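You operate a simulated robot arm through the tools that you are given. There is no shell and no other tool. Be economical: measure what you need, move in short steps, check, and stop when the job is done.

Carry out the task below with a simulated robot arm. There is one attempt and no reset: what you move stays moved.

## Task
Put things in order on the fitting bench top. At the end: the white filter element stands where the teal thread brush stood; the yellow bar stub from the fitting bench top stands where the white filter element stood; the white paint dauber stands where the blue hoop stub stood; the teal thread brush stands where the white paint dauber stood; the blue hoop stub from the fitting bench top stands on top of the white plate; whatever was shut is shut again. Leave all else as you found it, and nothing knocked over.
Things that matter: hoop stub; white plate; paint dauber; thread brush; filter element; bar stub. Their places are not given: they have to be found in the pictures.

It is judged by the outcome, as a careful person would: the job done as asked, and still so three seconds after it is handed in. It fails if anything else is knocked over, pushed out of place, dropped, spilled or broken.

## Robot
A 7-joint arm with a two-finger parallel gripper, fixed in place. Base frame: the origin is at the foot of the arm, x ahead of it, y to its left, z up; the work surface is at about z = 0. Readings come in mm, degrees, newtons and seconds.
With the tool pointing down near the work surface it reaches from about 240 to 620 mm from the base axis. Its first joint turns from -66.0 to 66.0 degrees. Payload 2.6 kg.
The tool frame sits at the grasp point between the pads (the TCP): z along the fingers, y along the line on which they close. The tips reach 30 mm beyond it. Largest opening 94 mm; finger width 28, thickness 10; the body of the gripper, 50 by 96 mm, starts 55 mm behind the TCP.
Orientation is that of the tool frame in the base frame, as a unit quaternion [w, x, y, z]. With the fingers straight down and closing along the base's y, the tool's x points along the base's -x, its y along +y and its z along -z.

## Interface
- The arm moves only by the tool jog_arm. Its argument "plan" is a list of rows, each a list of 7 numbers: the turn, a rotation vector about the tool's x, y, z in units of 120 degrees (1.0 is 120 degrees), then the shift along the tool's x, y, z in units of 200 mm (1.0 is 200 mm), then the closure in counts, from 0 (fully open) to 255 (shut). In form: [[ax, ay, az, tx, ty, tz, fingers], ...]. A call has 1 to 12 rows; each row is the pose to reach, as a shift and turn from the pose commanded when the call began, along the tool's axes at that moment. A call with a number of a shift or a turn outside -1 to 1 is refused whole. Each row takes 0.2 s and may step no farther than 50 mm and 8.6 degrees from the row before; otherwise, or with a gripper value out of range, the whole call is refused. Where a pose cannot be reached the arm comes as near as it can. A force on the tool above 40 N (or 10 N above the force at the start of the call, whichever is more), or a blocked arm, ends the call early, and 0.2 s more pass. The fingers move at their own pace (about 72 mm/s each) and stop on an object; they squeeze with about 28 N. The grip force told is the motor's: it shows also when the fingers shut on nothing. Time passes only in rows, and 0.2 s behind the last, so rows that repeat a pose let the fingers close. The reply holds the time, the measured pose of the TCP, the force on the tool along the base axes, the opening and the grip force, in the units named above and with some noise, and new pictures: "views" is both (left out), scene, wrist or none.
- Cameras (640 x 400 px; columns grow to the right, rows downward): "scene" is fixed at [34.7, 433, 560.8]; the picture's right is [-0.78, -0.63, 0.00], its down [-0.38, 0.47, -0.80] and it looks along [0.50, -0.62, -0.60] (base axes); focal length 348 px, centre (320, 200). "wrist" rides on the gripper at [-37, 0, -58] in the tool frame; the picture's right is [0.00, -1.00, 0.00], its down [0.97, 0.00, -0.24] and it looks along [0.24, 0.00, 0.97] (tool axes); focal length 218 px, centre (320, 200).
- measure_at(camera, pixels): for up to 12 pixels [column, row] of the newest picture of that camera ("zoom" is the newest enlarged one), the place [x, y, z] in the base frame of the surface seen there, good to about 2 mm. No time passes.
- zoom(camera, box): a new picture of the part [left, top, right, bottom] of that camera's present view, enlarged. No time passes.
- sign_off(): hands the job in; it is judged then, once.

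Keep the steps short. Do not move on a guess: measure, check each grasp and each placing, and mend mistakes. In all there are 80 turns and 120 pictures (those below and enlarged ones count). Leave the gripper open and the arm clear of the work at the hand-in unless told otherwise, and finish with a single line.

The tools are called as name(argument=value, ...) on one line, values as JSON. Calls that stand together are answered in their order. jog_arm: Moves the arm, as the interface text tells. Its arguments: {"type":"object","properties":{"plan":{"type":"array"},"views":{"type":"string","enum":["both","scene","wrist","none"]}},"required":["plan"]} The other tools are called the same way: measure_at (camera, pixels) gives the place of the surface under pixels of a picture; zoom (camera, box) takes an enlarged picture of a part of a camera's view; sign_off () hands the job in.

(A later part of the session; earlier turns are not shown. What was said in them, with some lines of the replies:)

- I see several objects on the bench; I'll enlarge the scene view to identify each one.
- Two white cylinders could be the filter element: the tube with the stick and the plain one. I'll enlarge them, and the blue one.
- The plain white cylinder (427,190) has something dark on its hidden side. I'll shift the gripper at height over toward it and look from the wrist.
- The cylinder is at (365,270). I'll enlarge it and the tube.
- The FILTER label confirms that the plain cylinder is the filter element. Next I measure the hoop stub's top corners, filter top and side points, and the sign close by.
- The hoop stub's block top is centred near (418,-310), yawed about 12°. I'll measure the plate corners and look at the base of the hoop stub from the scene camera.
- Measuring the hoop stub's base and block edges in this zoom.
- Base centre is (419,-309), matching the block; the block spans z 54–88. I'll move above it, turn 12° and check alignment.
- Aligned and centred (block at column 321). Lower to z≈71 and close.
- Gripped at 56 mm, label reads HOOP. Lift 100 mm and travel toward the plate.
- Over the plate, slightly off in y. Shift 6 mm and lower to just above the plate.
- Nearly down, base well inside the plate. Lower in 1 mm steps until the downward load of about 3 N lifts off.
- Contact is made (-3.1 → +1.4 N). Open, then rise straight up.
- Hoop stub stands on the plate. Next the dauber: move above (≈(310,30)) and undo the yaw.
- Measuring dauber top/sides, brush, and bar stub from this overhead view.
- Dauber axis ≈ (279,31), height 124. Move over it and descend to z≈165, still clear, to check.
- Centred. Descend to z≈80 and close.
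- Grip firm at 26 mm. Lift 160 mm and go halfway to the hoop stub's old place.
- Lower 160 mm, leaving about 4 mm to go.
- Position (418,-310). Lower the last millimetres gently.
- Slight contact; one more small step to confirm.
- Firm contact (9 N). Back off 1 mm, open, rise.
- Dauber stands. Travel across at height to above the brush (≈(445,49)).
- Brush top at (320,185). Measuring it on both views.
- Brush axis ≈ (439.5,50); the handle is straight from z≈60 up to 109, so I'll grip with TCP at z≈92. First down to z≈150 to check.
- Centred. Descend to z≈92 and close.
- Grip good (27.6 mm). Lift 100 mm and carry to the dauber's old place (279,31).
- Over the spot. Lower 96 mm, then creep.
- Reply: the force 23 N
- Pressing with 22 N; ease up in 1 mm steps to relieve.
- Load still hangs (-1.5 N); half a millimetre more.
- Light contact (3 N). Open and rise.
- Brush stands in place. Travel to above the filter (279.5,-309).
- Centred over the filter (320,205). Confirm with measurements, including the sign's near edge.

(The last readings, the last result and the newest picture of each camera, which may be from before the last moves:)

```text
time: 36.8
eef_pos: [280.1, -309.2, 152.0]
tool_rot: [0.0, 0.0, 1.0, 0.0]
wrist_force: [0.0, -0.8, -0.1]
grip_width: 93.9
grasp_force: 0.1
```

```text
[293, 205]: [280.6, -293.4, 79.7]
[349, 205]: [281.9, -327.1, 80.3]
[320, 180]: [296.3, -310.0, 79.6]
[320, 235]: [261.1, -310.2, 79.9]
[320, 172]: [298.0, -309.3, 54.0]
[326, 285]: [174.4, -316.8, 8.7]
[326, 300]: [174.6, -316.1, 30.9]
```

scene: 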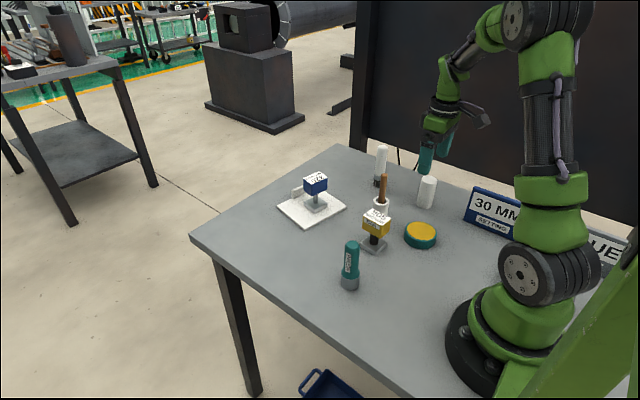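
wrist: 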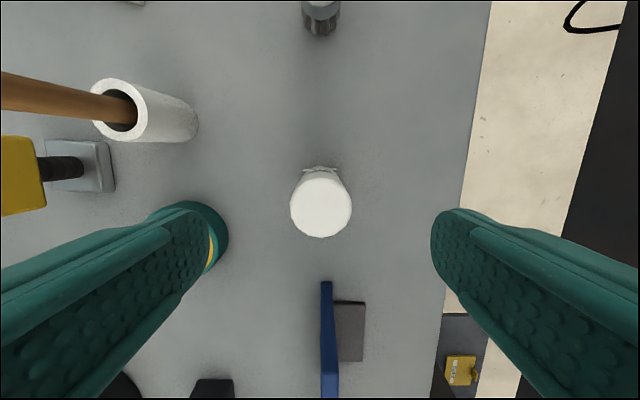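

Filter centre (279.5,-310). Descend to z≈48 and close.

jog_arm(plan=[[0, 0, 0, 0.002, -0.003, 0.2, 0], [0, 0, 0, 0.002, -0.003, 0.4, 0], [0, 0, 0, 0.002, -0.003, 0.52, 0], [0, 0, 0, 0.002, -0.003, 0.52, 0], [0, 0, 0, 0.002, -0.003, 0.52, 100], [0, 0, 0, 0.002, -0.003, 0.52, 255], [0, 0, 0, 0.002, -0.003, 0.52, 255], [0, 0, 0, 0.002, -0.003, 0.52, 255]], views="wrist")

```text
time: 38.6
eef_pos: [282.0, -311.4, 48.1]
tool_rot: [0.001, 0.001, 1.0, 0.0]
wrist_force: [-0.4, 0.1, -0.9]
grip_width: 38.9
grasp_force: 28.2
```

wrist: 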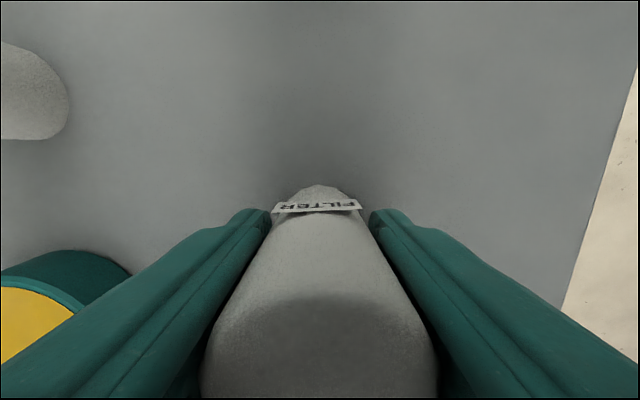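

Grip firm (38.9 mm). Lift 180 mm (above the stick) and carry to the brush's old place (439.5,50).

jog_arm(plan=[[0, 0, 0, 0, 0, -0.2, 255], [0, 0, 0, 0, 0, -0.43, 255], [0, 0, 0, 0, 0, -0.66, 255], [0, 0, 0, 0, 0, -0.9, 255], [0, 0, 0, -0.0886, 0.2, -0.9, 255], [0, 0, 0, -0.1772, 0.4, -0.9, 255], [0, 0, 0, -0.2658, 0.6, -0.9, 255], [0, 0, 0, -0.3544, 0.8, -0.9, 255]], views="none")

jog_arm(plan=[[0, 0, 0, -0.0886, 0.2, 0, 255], [0, 0, 0, -0.1772, 0.4, 0, 255], [0, 0, 0, -0.2658, 0.6, 0, 255], [0, 0, 0, -0.3544, 0.8, 0, 255], [0, 0, 0, -0.44, 1.0, 0, 255], [0, 0, 0, -0.44, 1.0, 0, 255], [0, 0, 0, -0.44, 1.0, 0, 255]], views="both")

```text
time: 40.4
eef_pos: [353.4, -149.5, 226.5]
tool_rot: [0.0, 0.0, 1.0, -0.001]
wrist_force: [-0.3, -0.5, -1.4]
grip_width: 38.7
grasp_force: 28.0
```

```text
time: 42.0
eef_pos: [440.8, 52.6, 229.1]
tool_rot: [0.001, 0.0, 1.0, 0.0]
wrist_force: [-0.4, 0.0, -0.7]
grip_width: 38.9
grasp_force: 28.2
```

scene: 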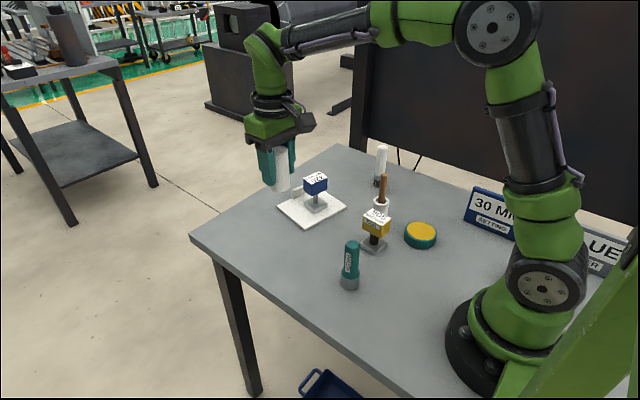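
wrist: 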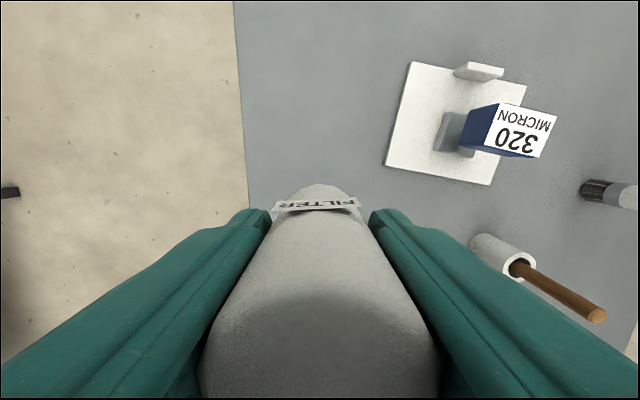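

Lower 174 mm, leaving a few mm.

jog_arm(plan=[[0, 0, 0, 0.004, -0.006, 0.22, 255], [0, 0, 0, 0.004, -0.006, 0.45, 255], [0, 0, 0, 0.004, -0.006, 0.67, 255], [0, 0, 0, 0.004, -0.006, 0.85, 255], [0, 0, 0, 0.004, -0.006, 0.88, 255], [0, 0, 0, 0.004, -0.006, 0.88, 255]], views="none")

zoom(camera="scene", box=[235, 180, 345, 270])

```text
time: 43.4
eef_pos: [439.3, 47.1, 52.3]
tool_rot: [0.0, 0.0, 1.0, 0.0]
wrist_force: [0.1, -0.1, -0.7]
grip_width: 38.8
grasp_force: 27.9
```

```text
4.44 times, centred on (290, 225) of scene
```

zoom: 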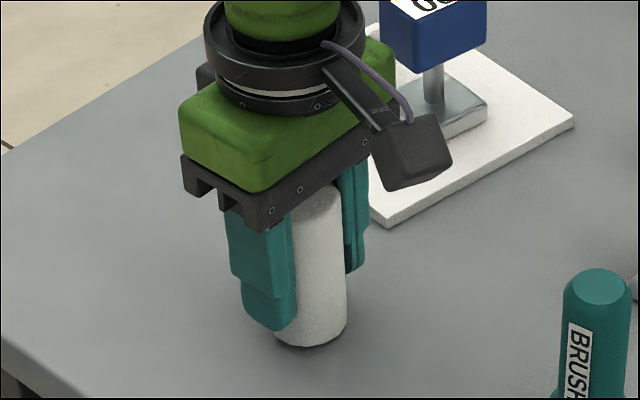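

Close to the table. Creep down 4 mm (shift y +1.5 mm).

jog_arm(plan=[[0, 0, 0, 0, 0.007, 0.005, 255], [0, 0, 0, 0, 0.007, 0.012, 255], [0, 0, 0, 0, 0.007, 0.018, 255], [0, 0, 0, 0, 0.007, 0.018, 255]], views="none")

```text
time: 44.4
eef_pos: [439.0, 48.7, 49.1]
tool_rot: [0.0, 0.0, 1.0, 0.001]
wrist_force: [0.8, 0.6, 0.1]
grip_width: 38.7
grasp_force: 28.2
```

jog_arm(plan=[[0, 0, 0, 0, 0, 0.003, 255], [0, 0, 0, 0, 0, 0.003, 255]], views="none")

```text
time: 45.0
eef_pos: [438.7, 49.1, 47.5]
tool_rot: [0.0, -0.001, 1.0, 0.0]
wrist_force: [0.3, 0.2, -0.1]
grip_width: 38.7
grasp_force: 28.0
```

Not yet loaded; another 0.6 mm.

jog_arm(plan=[[0, 0, 0, 0, 0, 0.004, 255], [0, 0, 0, 0, 0, 0.004, 255]], views="none")

```text
time: 45.6
eef_pos: [438.3, 49.4, 47.6]
tool_rot: [0.0, 0.0, 1.0, 0.0]
wrist_force: [-0.2, -1.0, 1.9]
grip_width: 39.1
grasp_force: 28.4
```

Contact (1.9 N). Open and rise.

jog_arm(plan=[[0, 0, 0, 0, 0, 0, 130], [0, 0, 0, 0, 0, 0, 0], [0, 0, 0, 0, 0, 0, 0], [0, 0, 0, 0, 0, -0.2, 0], [0, 0, 0, 0, 0, -0.42, 0], [0, 0, 0, 0, 0, -0.64, 0], [0, 0, 0, 0, 0, -0.85, 0], [0, 0, 0, 0, 0, -1.0, 0]], views="both")

```text
time: 47.4
eef_pos: [437.8, 49.9, 247.7]
tool_rot: [0.001, 0.0, 1.0, 0.0]
wrist_force: [0.6, -0.5, 0.0]
grip_width: 94.2
grasp_force: 0.0
```

scene: 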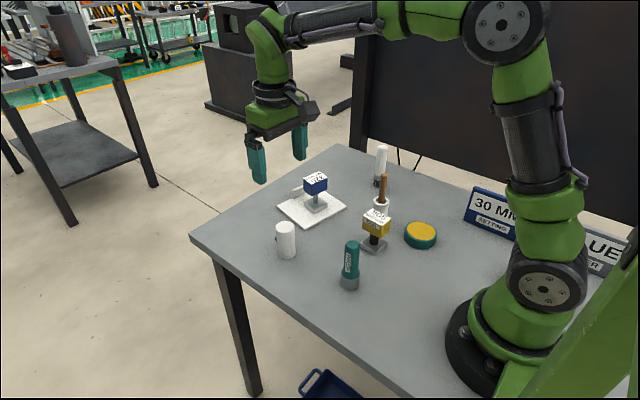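
wrist: 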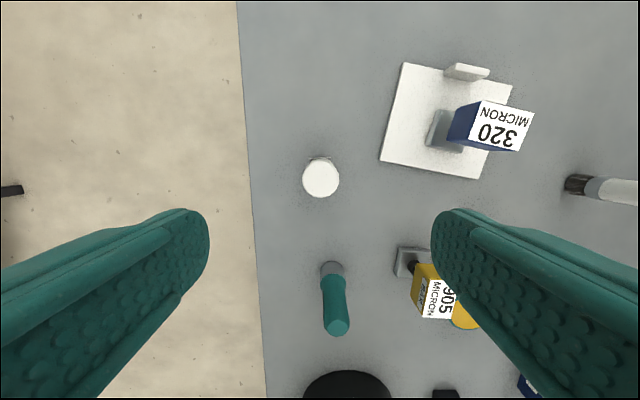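

Filter stands. Travel above the bar stub (≈(305,-90)).

jog_arm(plan=[[0, 0, 0, 0.15, -0.14, 0, 0], [0, 0, 0, 0.3, -0.28, 0, 0], [0, 0, 0, 0.45, -0.42, 0, 0], [0, 0, 0, 0.6, -0.56, 0, 0], [0, 0, 0, 0.66, -0.7, 0, 0], [0, 0, 0, 0.66, -0.7, 0, 0]], views="wrist")

zoom(camera="scene", box=[335, 195, 425, 265])

zoom(camera="wrist", box=[260, 140, 380, 240])

```text
time: 48.8
eef_pos: [308.2, -91.0, 249.9]
tool_rot: [0.0, -0.001, 1.0, 0.0]
wrist_force: [-0.8, 0.5, 0.4]
grip_width: 93.7
grasp_force: 0.0
```

wrist: 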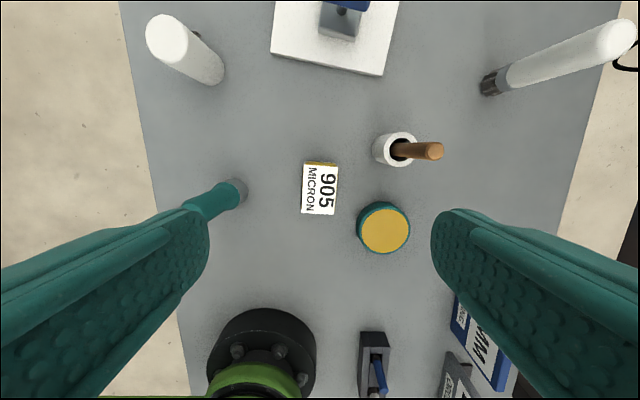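

```text
5.71 times, centred on (380, 230) of scene
```

zoom: 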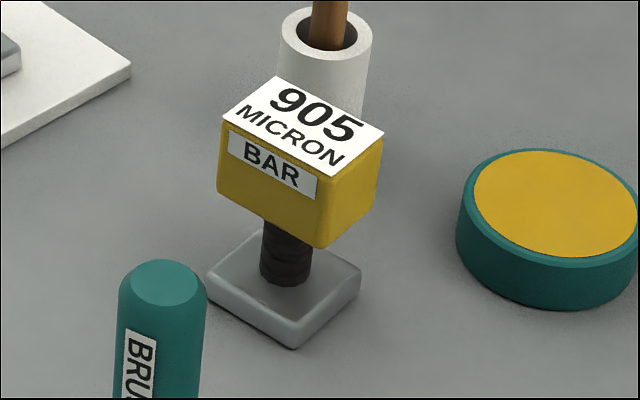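

```text
4.00 times, centred on (320, 190) of wrist
```

zoom: 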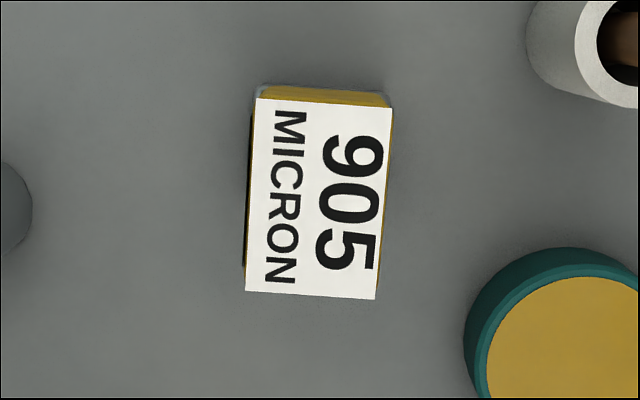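

Measure the top corners and base.

measure_at(camera="wrist", pixels=[[306, 166], [336, 169], [333, 213], [303, 211], [320, 190]])

zoom(camera="scene", box=[335, 195, 425, 265])

measure_at(camera="zoom", pixels=[[212, 275], [294, 325], [356, 270], [285, 270], [318, 240], [222, 190], [375, 205], [292, 345], [345, 150]])

```text
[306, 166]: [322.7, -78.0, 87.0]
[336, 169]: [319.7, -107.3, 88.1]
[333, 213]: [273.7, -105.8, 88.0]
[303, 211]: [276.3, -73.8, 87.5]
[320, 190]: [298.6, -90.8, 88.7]
```

```text
5.71 times, centred on (380, 230) of scene
```

zoom: 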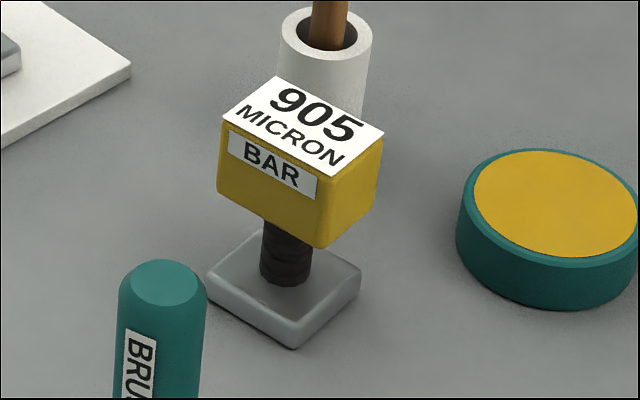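

```text
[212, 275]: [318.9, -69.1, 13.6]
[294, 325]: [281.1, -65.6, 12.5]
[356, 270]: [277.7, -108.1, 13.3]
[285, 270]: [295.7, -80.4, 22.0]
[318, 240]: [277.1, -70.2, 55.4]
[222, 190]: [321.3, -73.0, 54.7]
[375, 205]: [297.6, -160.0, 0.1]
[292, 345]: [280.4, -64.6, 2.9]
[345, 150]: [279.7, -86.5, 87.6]
```

Bar stub centre ≈ (298,-90), yaw ≈ 4.7°. Align and descend to z≈135.

jog_arm(plan=[[0, 0, 0.04, 0.047, 0.003, 0.1, 0], [0, 0, 0.04, 0.047, 0.003, 0.3, 0], [0, 0, 0.04, 0.047, 0.003, 0.5, 0], [0, 0, 0.04, 0.047, 0.003, 0.57, 0], [0, 0, 0.04, 0.047, 0.003, 0.57, 0]], views="wrist")

```text
time: 50.0
eef_pos: [298.5, -88.6, 133.0]
tool_rot: [0.001, 0.042, 0.999, 0.0]
wrist_force: [-0.2, 0.4, 0.0]
grip_width: 94.0
grasp_force: 0.2
```

wrist: 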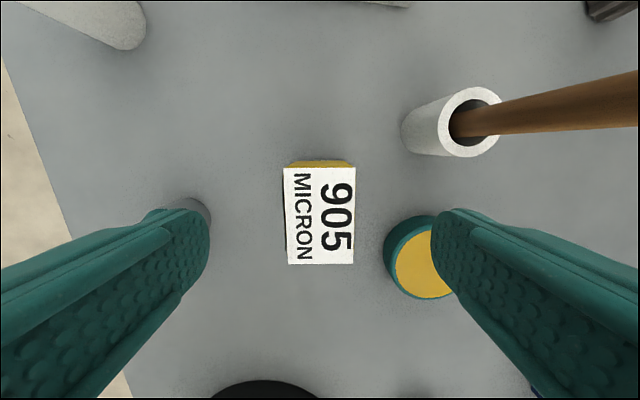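

Centred and square. Fingers clear the disc (tips stay above its 26 mm). Descend to z≈71 and close.

jog_arm(plan=[[0, 0, 0, 0, 0, 0.2, 0], [0, 0, 0, 0, 0, 0.31, 0], [0, 0, 0, 0, 0, 0.31, 0], [0, 0, 0, 0, 0, 0.31, 100], [0, 0, 0, 0, 0, 0.31, 255], [0, 0, 0, 0, 0, 0.31, 255], [0, 0, 0, 0, 0, 0.31, 255]], views="wrist")

zoom(camera="scene", box=[325, 180, 445, 300])

```text
time: 51.6
eef_pos: [296.4, -89.7, 70.4]
tool_rot: [0.0, 0.041, 0.999, -0.001]
wrist_force: [-0.3, 0.0, 0.5]
grip_width: 40.2
grasp_force: 28.2
```

wrist: 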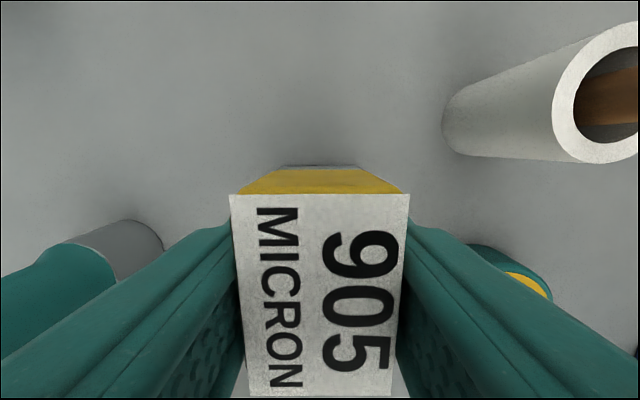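

```text
3.33 times, centred on (385, 240) of scene
```

zoom: 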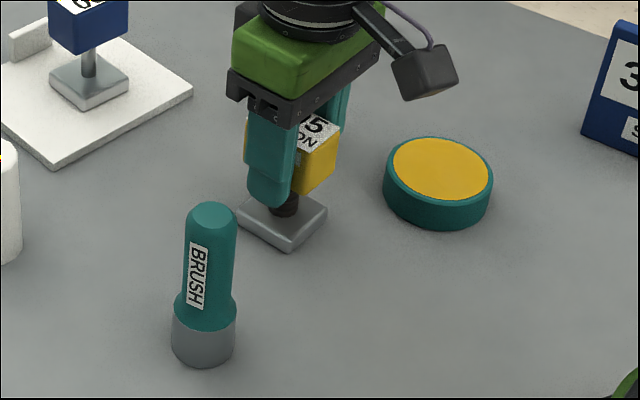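

Grip firm (40 mm). Lift 160 mm and carry to the filter's old place (279.5,-310).

jog_arm(plan=[[0, 0, 0, 0, 0, -0.1, 255], [0, 0, 0, 0, 0, -0.34, 255], [0, 0, 0, 0, 0, -0.57, 255], [0, 0, 0, 0, 0, -0.8, 255], [0, 0, 0, 0, -0.22, -0.8, 255], [0, 0, 0, 0, -0.44, -0.8, 255], [0, 0, 0, 0, -0.66, -0.8, 255], [0, 0, 0, 0, -0.88, -0.8, 255]], views="none")

jog_arm(plan=[[0, 0, 0, 0, -0.15, 0, 255], [0, 0, 0, 0, -0.222, 0, 255], [0, 0, 0, 0, -0.222, 0, 255], [0, 0, 0, 0, -0.222, 0, 255]], views="both")

```text
time: 53.4
eef_pos: [284.3, -263.2, 230.0]
tool_rot: [0.0, 0.041, 0.999, 0.001]
wrist_force: [0.2, 0.3, -3.3]
grip_width: 40.3
grasp_force: 28.1
```

```text
time: 54.4
eef_pos: [278.3, -310.0, 230.2]
tool_rot: [0.0, 0.042, 0.999, 0.001]
wrist_force: [-0.1, 0.4, -3.5]
grip_width: 40.5
grasp_force: 28.1
```

scene: 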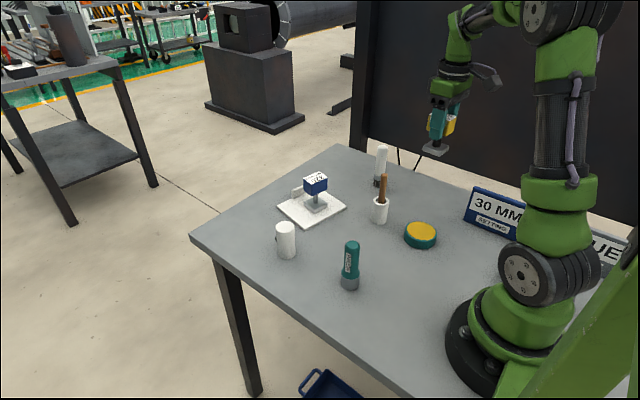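
wrist: 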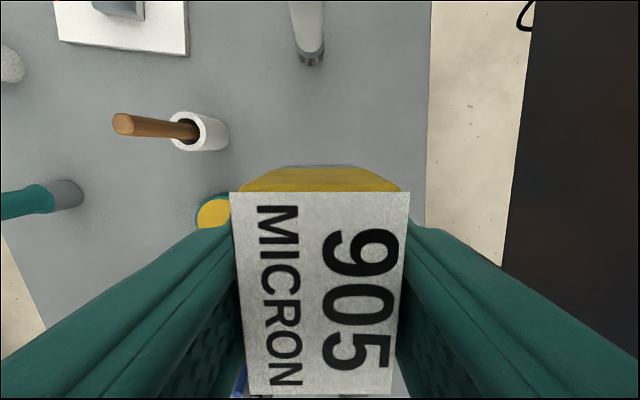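

Position (278.3,-310). Lower 156 mm, leaving about 4 mm.

jog_arm(plan=[[0, 0, 0, -0.004, 0, 0.22, 255], [0, 0, 0, -0.004, 0, 0.45, 255], [0, 0, 0, -0.004, 0, 0.65, 255], [0, 0, 0, -0.004, 0, 0.76, 255], [0, 0, 0, -0.004, 0, 0.78, 255], [0, 0, 0, -0.004, 0, 0.78, 255]], views="none")

jog_arm(plan=[[0, 0, 0, 0, 0, 0.006, 255], [0, 0, 0, 0, 0, 0.012, 255], [0, 0, 0, 0, 0, 0.017, 255], [0, 0, 0, 0, 0, 0.017, 255]], views="scene")

zoom(camera="scene", box=[375, 140, 485, 230])

```text
time: 55.8
eef_pos: [281.7, -308.8, 75.3]
tool_rot: [0.0, 0.042, 0.999, 0.0]
wrist_force: [-0.2, 0.0, -3.2]
grip_width: 40.1
grasp_force: 28.1
```

```text
time: 56.8
eef_pos: [281.5, -308.7, 71.2]
tool_rot: [-0.001, 0.042, 0.999, 0.001]
wrist_force: [0.3, 0.3, -3.4]
grip_width: 40.5
grasp_force: 27.3
```

scene: 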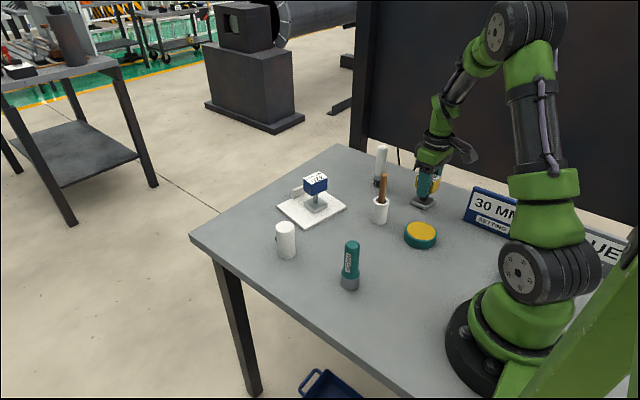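

```text
4.44 times, centred on (430, 185) of scene
```

zoom: 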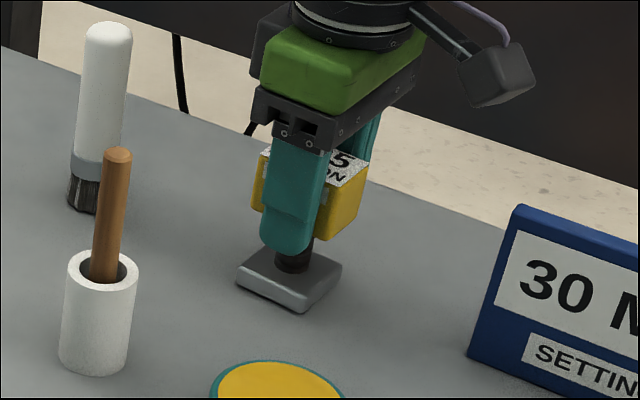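

Still hanging (-3.4 N); measure the base position and creep down further.

measure_at(camera="zoom", pixels=[[240, 274], [302, 300], [338, 266], [302, 312]])

jog_arm(plan=[[0, 0, 0, 0, 0, 0.003, 255], [0, 0, 0, 0, 0, 0.005, 255], [0, 0, 0, 0, 0, 0.005, 255]], views="none")

```text
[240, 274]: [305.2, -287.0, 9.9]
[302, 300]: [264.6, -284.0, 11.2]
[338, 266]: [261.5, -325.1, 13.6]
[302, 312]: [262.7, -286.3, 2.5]
```

```text
time: 57.6
eef_pos: [278.6, -309.2, 70.4]
tool_rot: [0.0, 0.041, 0.999, 0.0]
wrist_force: [0.9, -0.4, -2.6]
grip_width: 40.1
grasp_force: 27.8
```

Base centre computes to about (282,-307.5), 2–3 mm off target; trim by ~2 mm while just above the surface, then lower.

jog_arm(plan=[[0, 0, 0, 0, 0, -0.01, 255], [0, 0, 0, 0.009, -0.009, -0.01, 255], [0, 0, 0, 0.009, -0.009, 0, 255], [0, 0, 0, 0.009, -0.009, 0.004, 255], [0, 0, 0, 0.009, -0.009, 0.004, 255]], views="none")

```text
time: 58.8
eef_pos: [277.9, -310.5, 68.9]
tool_rot: [-0.001, 0.042, 0.999, -0.001]
wrist_force: [0.3, 0.0, -0.7]
grip_width: 40.2
grasp_force: 27.9
```

Load is coming off (-0.7 N). A little more.

jog_arm(plan=[[0, 0, 0, 0, 0, 0.003, 255], [0, 0, 0, 0, 0, 0.003, 255]], views="none")

```text
time: 59.4
eef_pos: [277.6, -311.7, 70.7]
tool_rot: [0.0, 0.041, 0.999, -0.001]
wrist_force: [-2.7, 0.0, 8.2]
grip_width: 40.2
grasp_force: 28.1
```

Seated (8 N). Ease 0.4 mm, open, rise.

jog_arm(plan=[[0, 0, 0, 0, 0, -0.002, 255], [0, 0, 0, 0, 0, -0.002, 130], [0, 0, 0, 0, 0, -0.002, 0], [0, 0, 0, 0, 0, -0.002, 0], [0, 0, 0, 0, 0, -0.2, 0], [0, 0, 0, 0, 0, -0.42, 0], [0, 0, 0, 0, 0, -0.64, 0], [0, 0, 0, 0, 0, -0.86, 0], [0, 0, 0, 0, 0, -0.95, 0]], views="both")

zoom(camera="scene", box=[250, 140, 458, 300])

```text
time: 61.4
eef_pos: [277.4, -309.3, 260.6]
tool_rot: [0.0, 0.042, 0.999, 0.0]
wrist_force: [0.3, -1.2, 0.8]
grip_width: 94.1
grasp_force: 0.0
```

scene: 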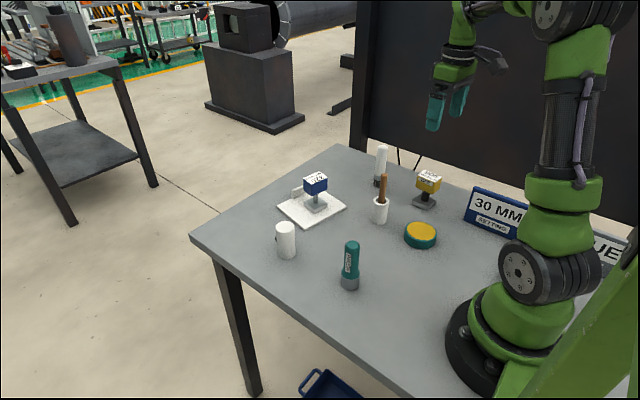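
wrist: 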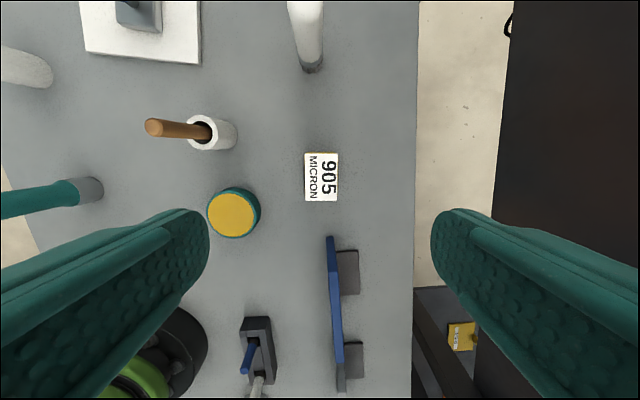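

```text
2.50 times, centred on (354, 220) of scene
```

zoom: 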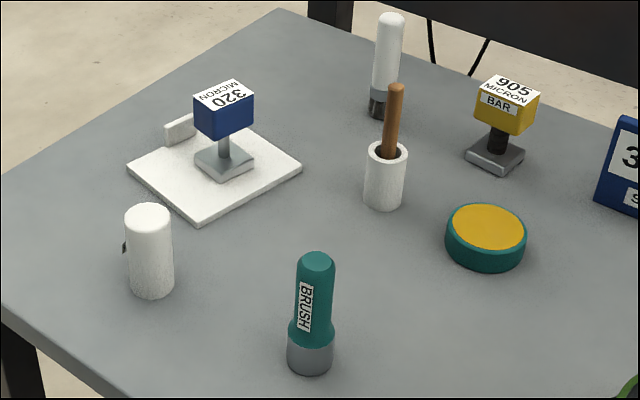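

All stand. A final check of the placed positions.

measure_at(camera="wrist", pixels=[[306, 155], [337, 155], [336, 200], [306, 200], [309, 68]])

measure_at(camera="zoom", pixels=[[148, 214], [152, 285], [317, 262], [311, 362], [390, 18], [378, 105], [487, 225], [130, 168], [198, 223], [299, 166]])

```text
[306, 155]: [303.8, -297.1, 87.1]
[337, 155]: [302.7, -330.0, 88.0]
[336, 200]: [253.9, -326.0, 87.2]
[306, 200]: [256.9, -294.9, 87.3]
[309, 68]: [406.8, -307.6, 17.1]
```

```text
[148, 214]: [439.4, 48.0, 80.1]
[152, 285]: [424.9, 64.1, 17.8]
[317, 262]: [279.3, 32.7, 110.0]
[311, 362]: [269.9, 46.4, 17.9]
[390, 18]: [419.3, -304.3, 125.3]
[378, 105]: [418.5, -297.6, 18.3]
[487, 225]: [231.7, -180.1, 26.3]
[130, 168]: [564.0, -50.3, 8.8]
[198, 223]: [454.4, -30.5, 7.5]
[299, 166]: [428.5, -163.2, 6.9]
```

Every item measures within about 2–3 mm of its target. The plate and disc haven't moved, and the gripper is open and clear, so I'm handing in.

sign_off()

```text
The job is handed in.
```

The filter element, bar stub, paint dauber and thread brush each stand in their new places, the hoop stub stands on the white plate, nothing was knocked over, nothing needed opening or shutting, and the job is handed in.
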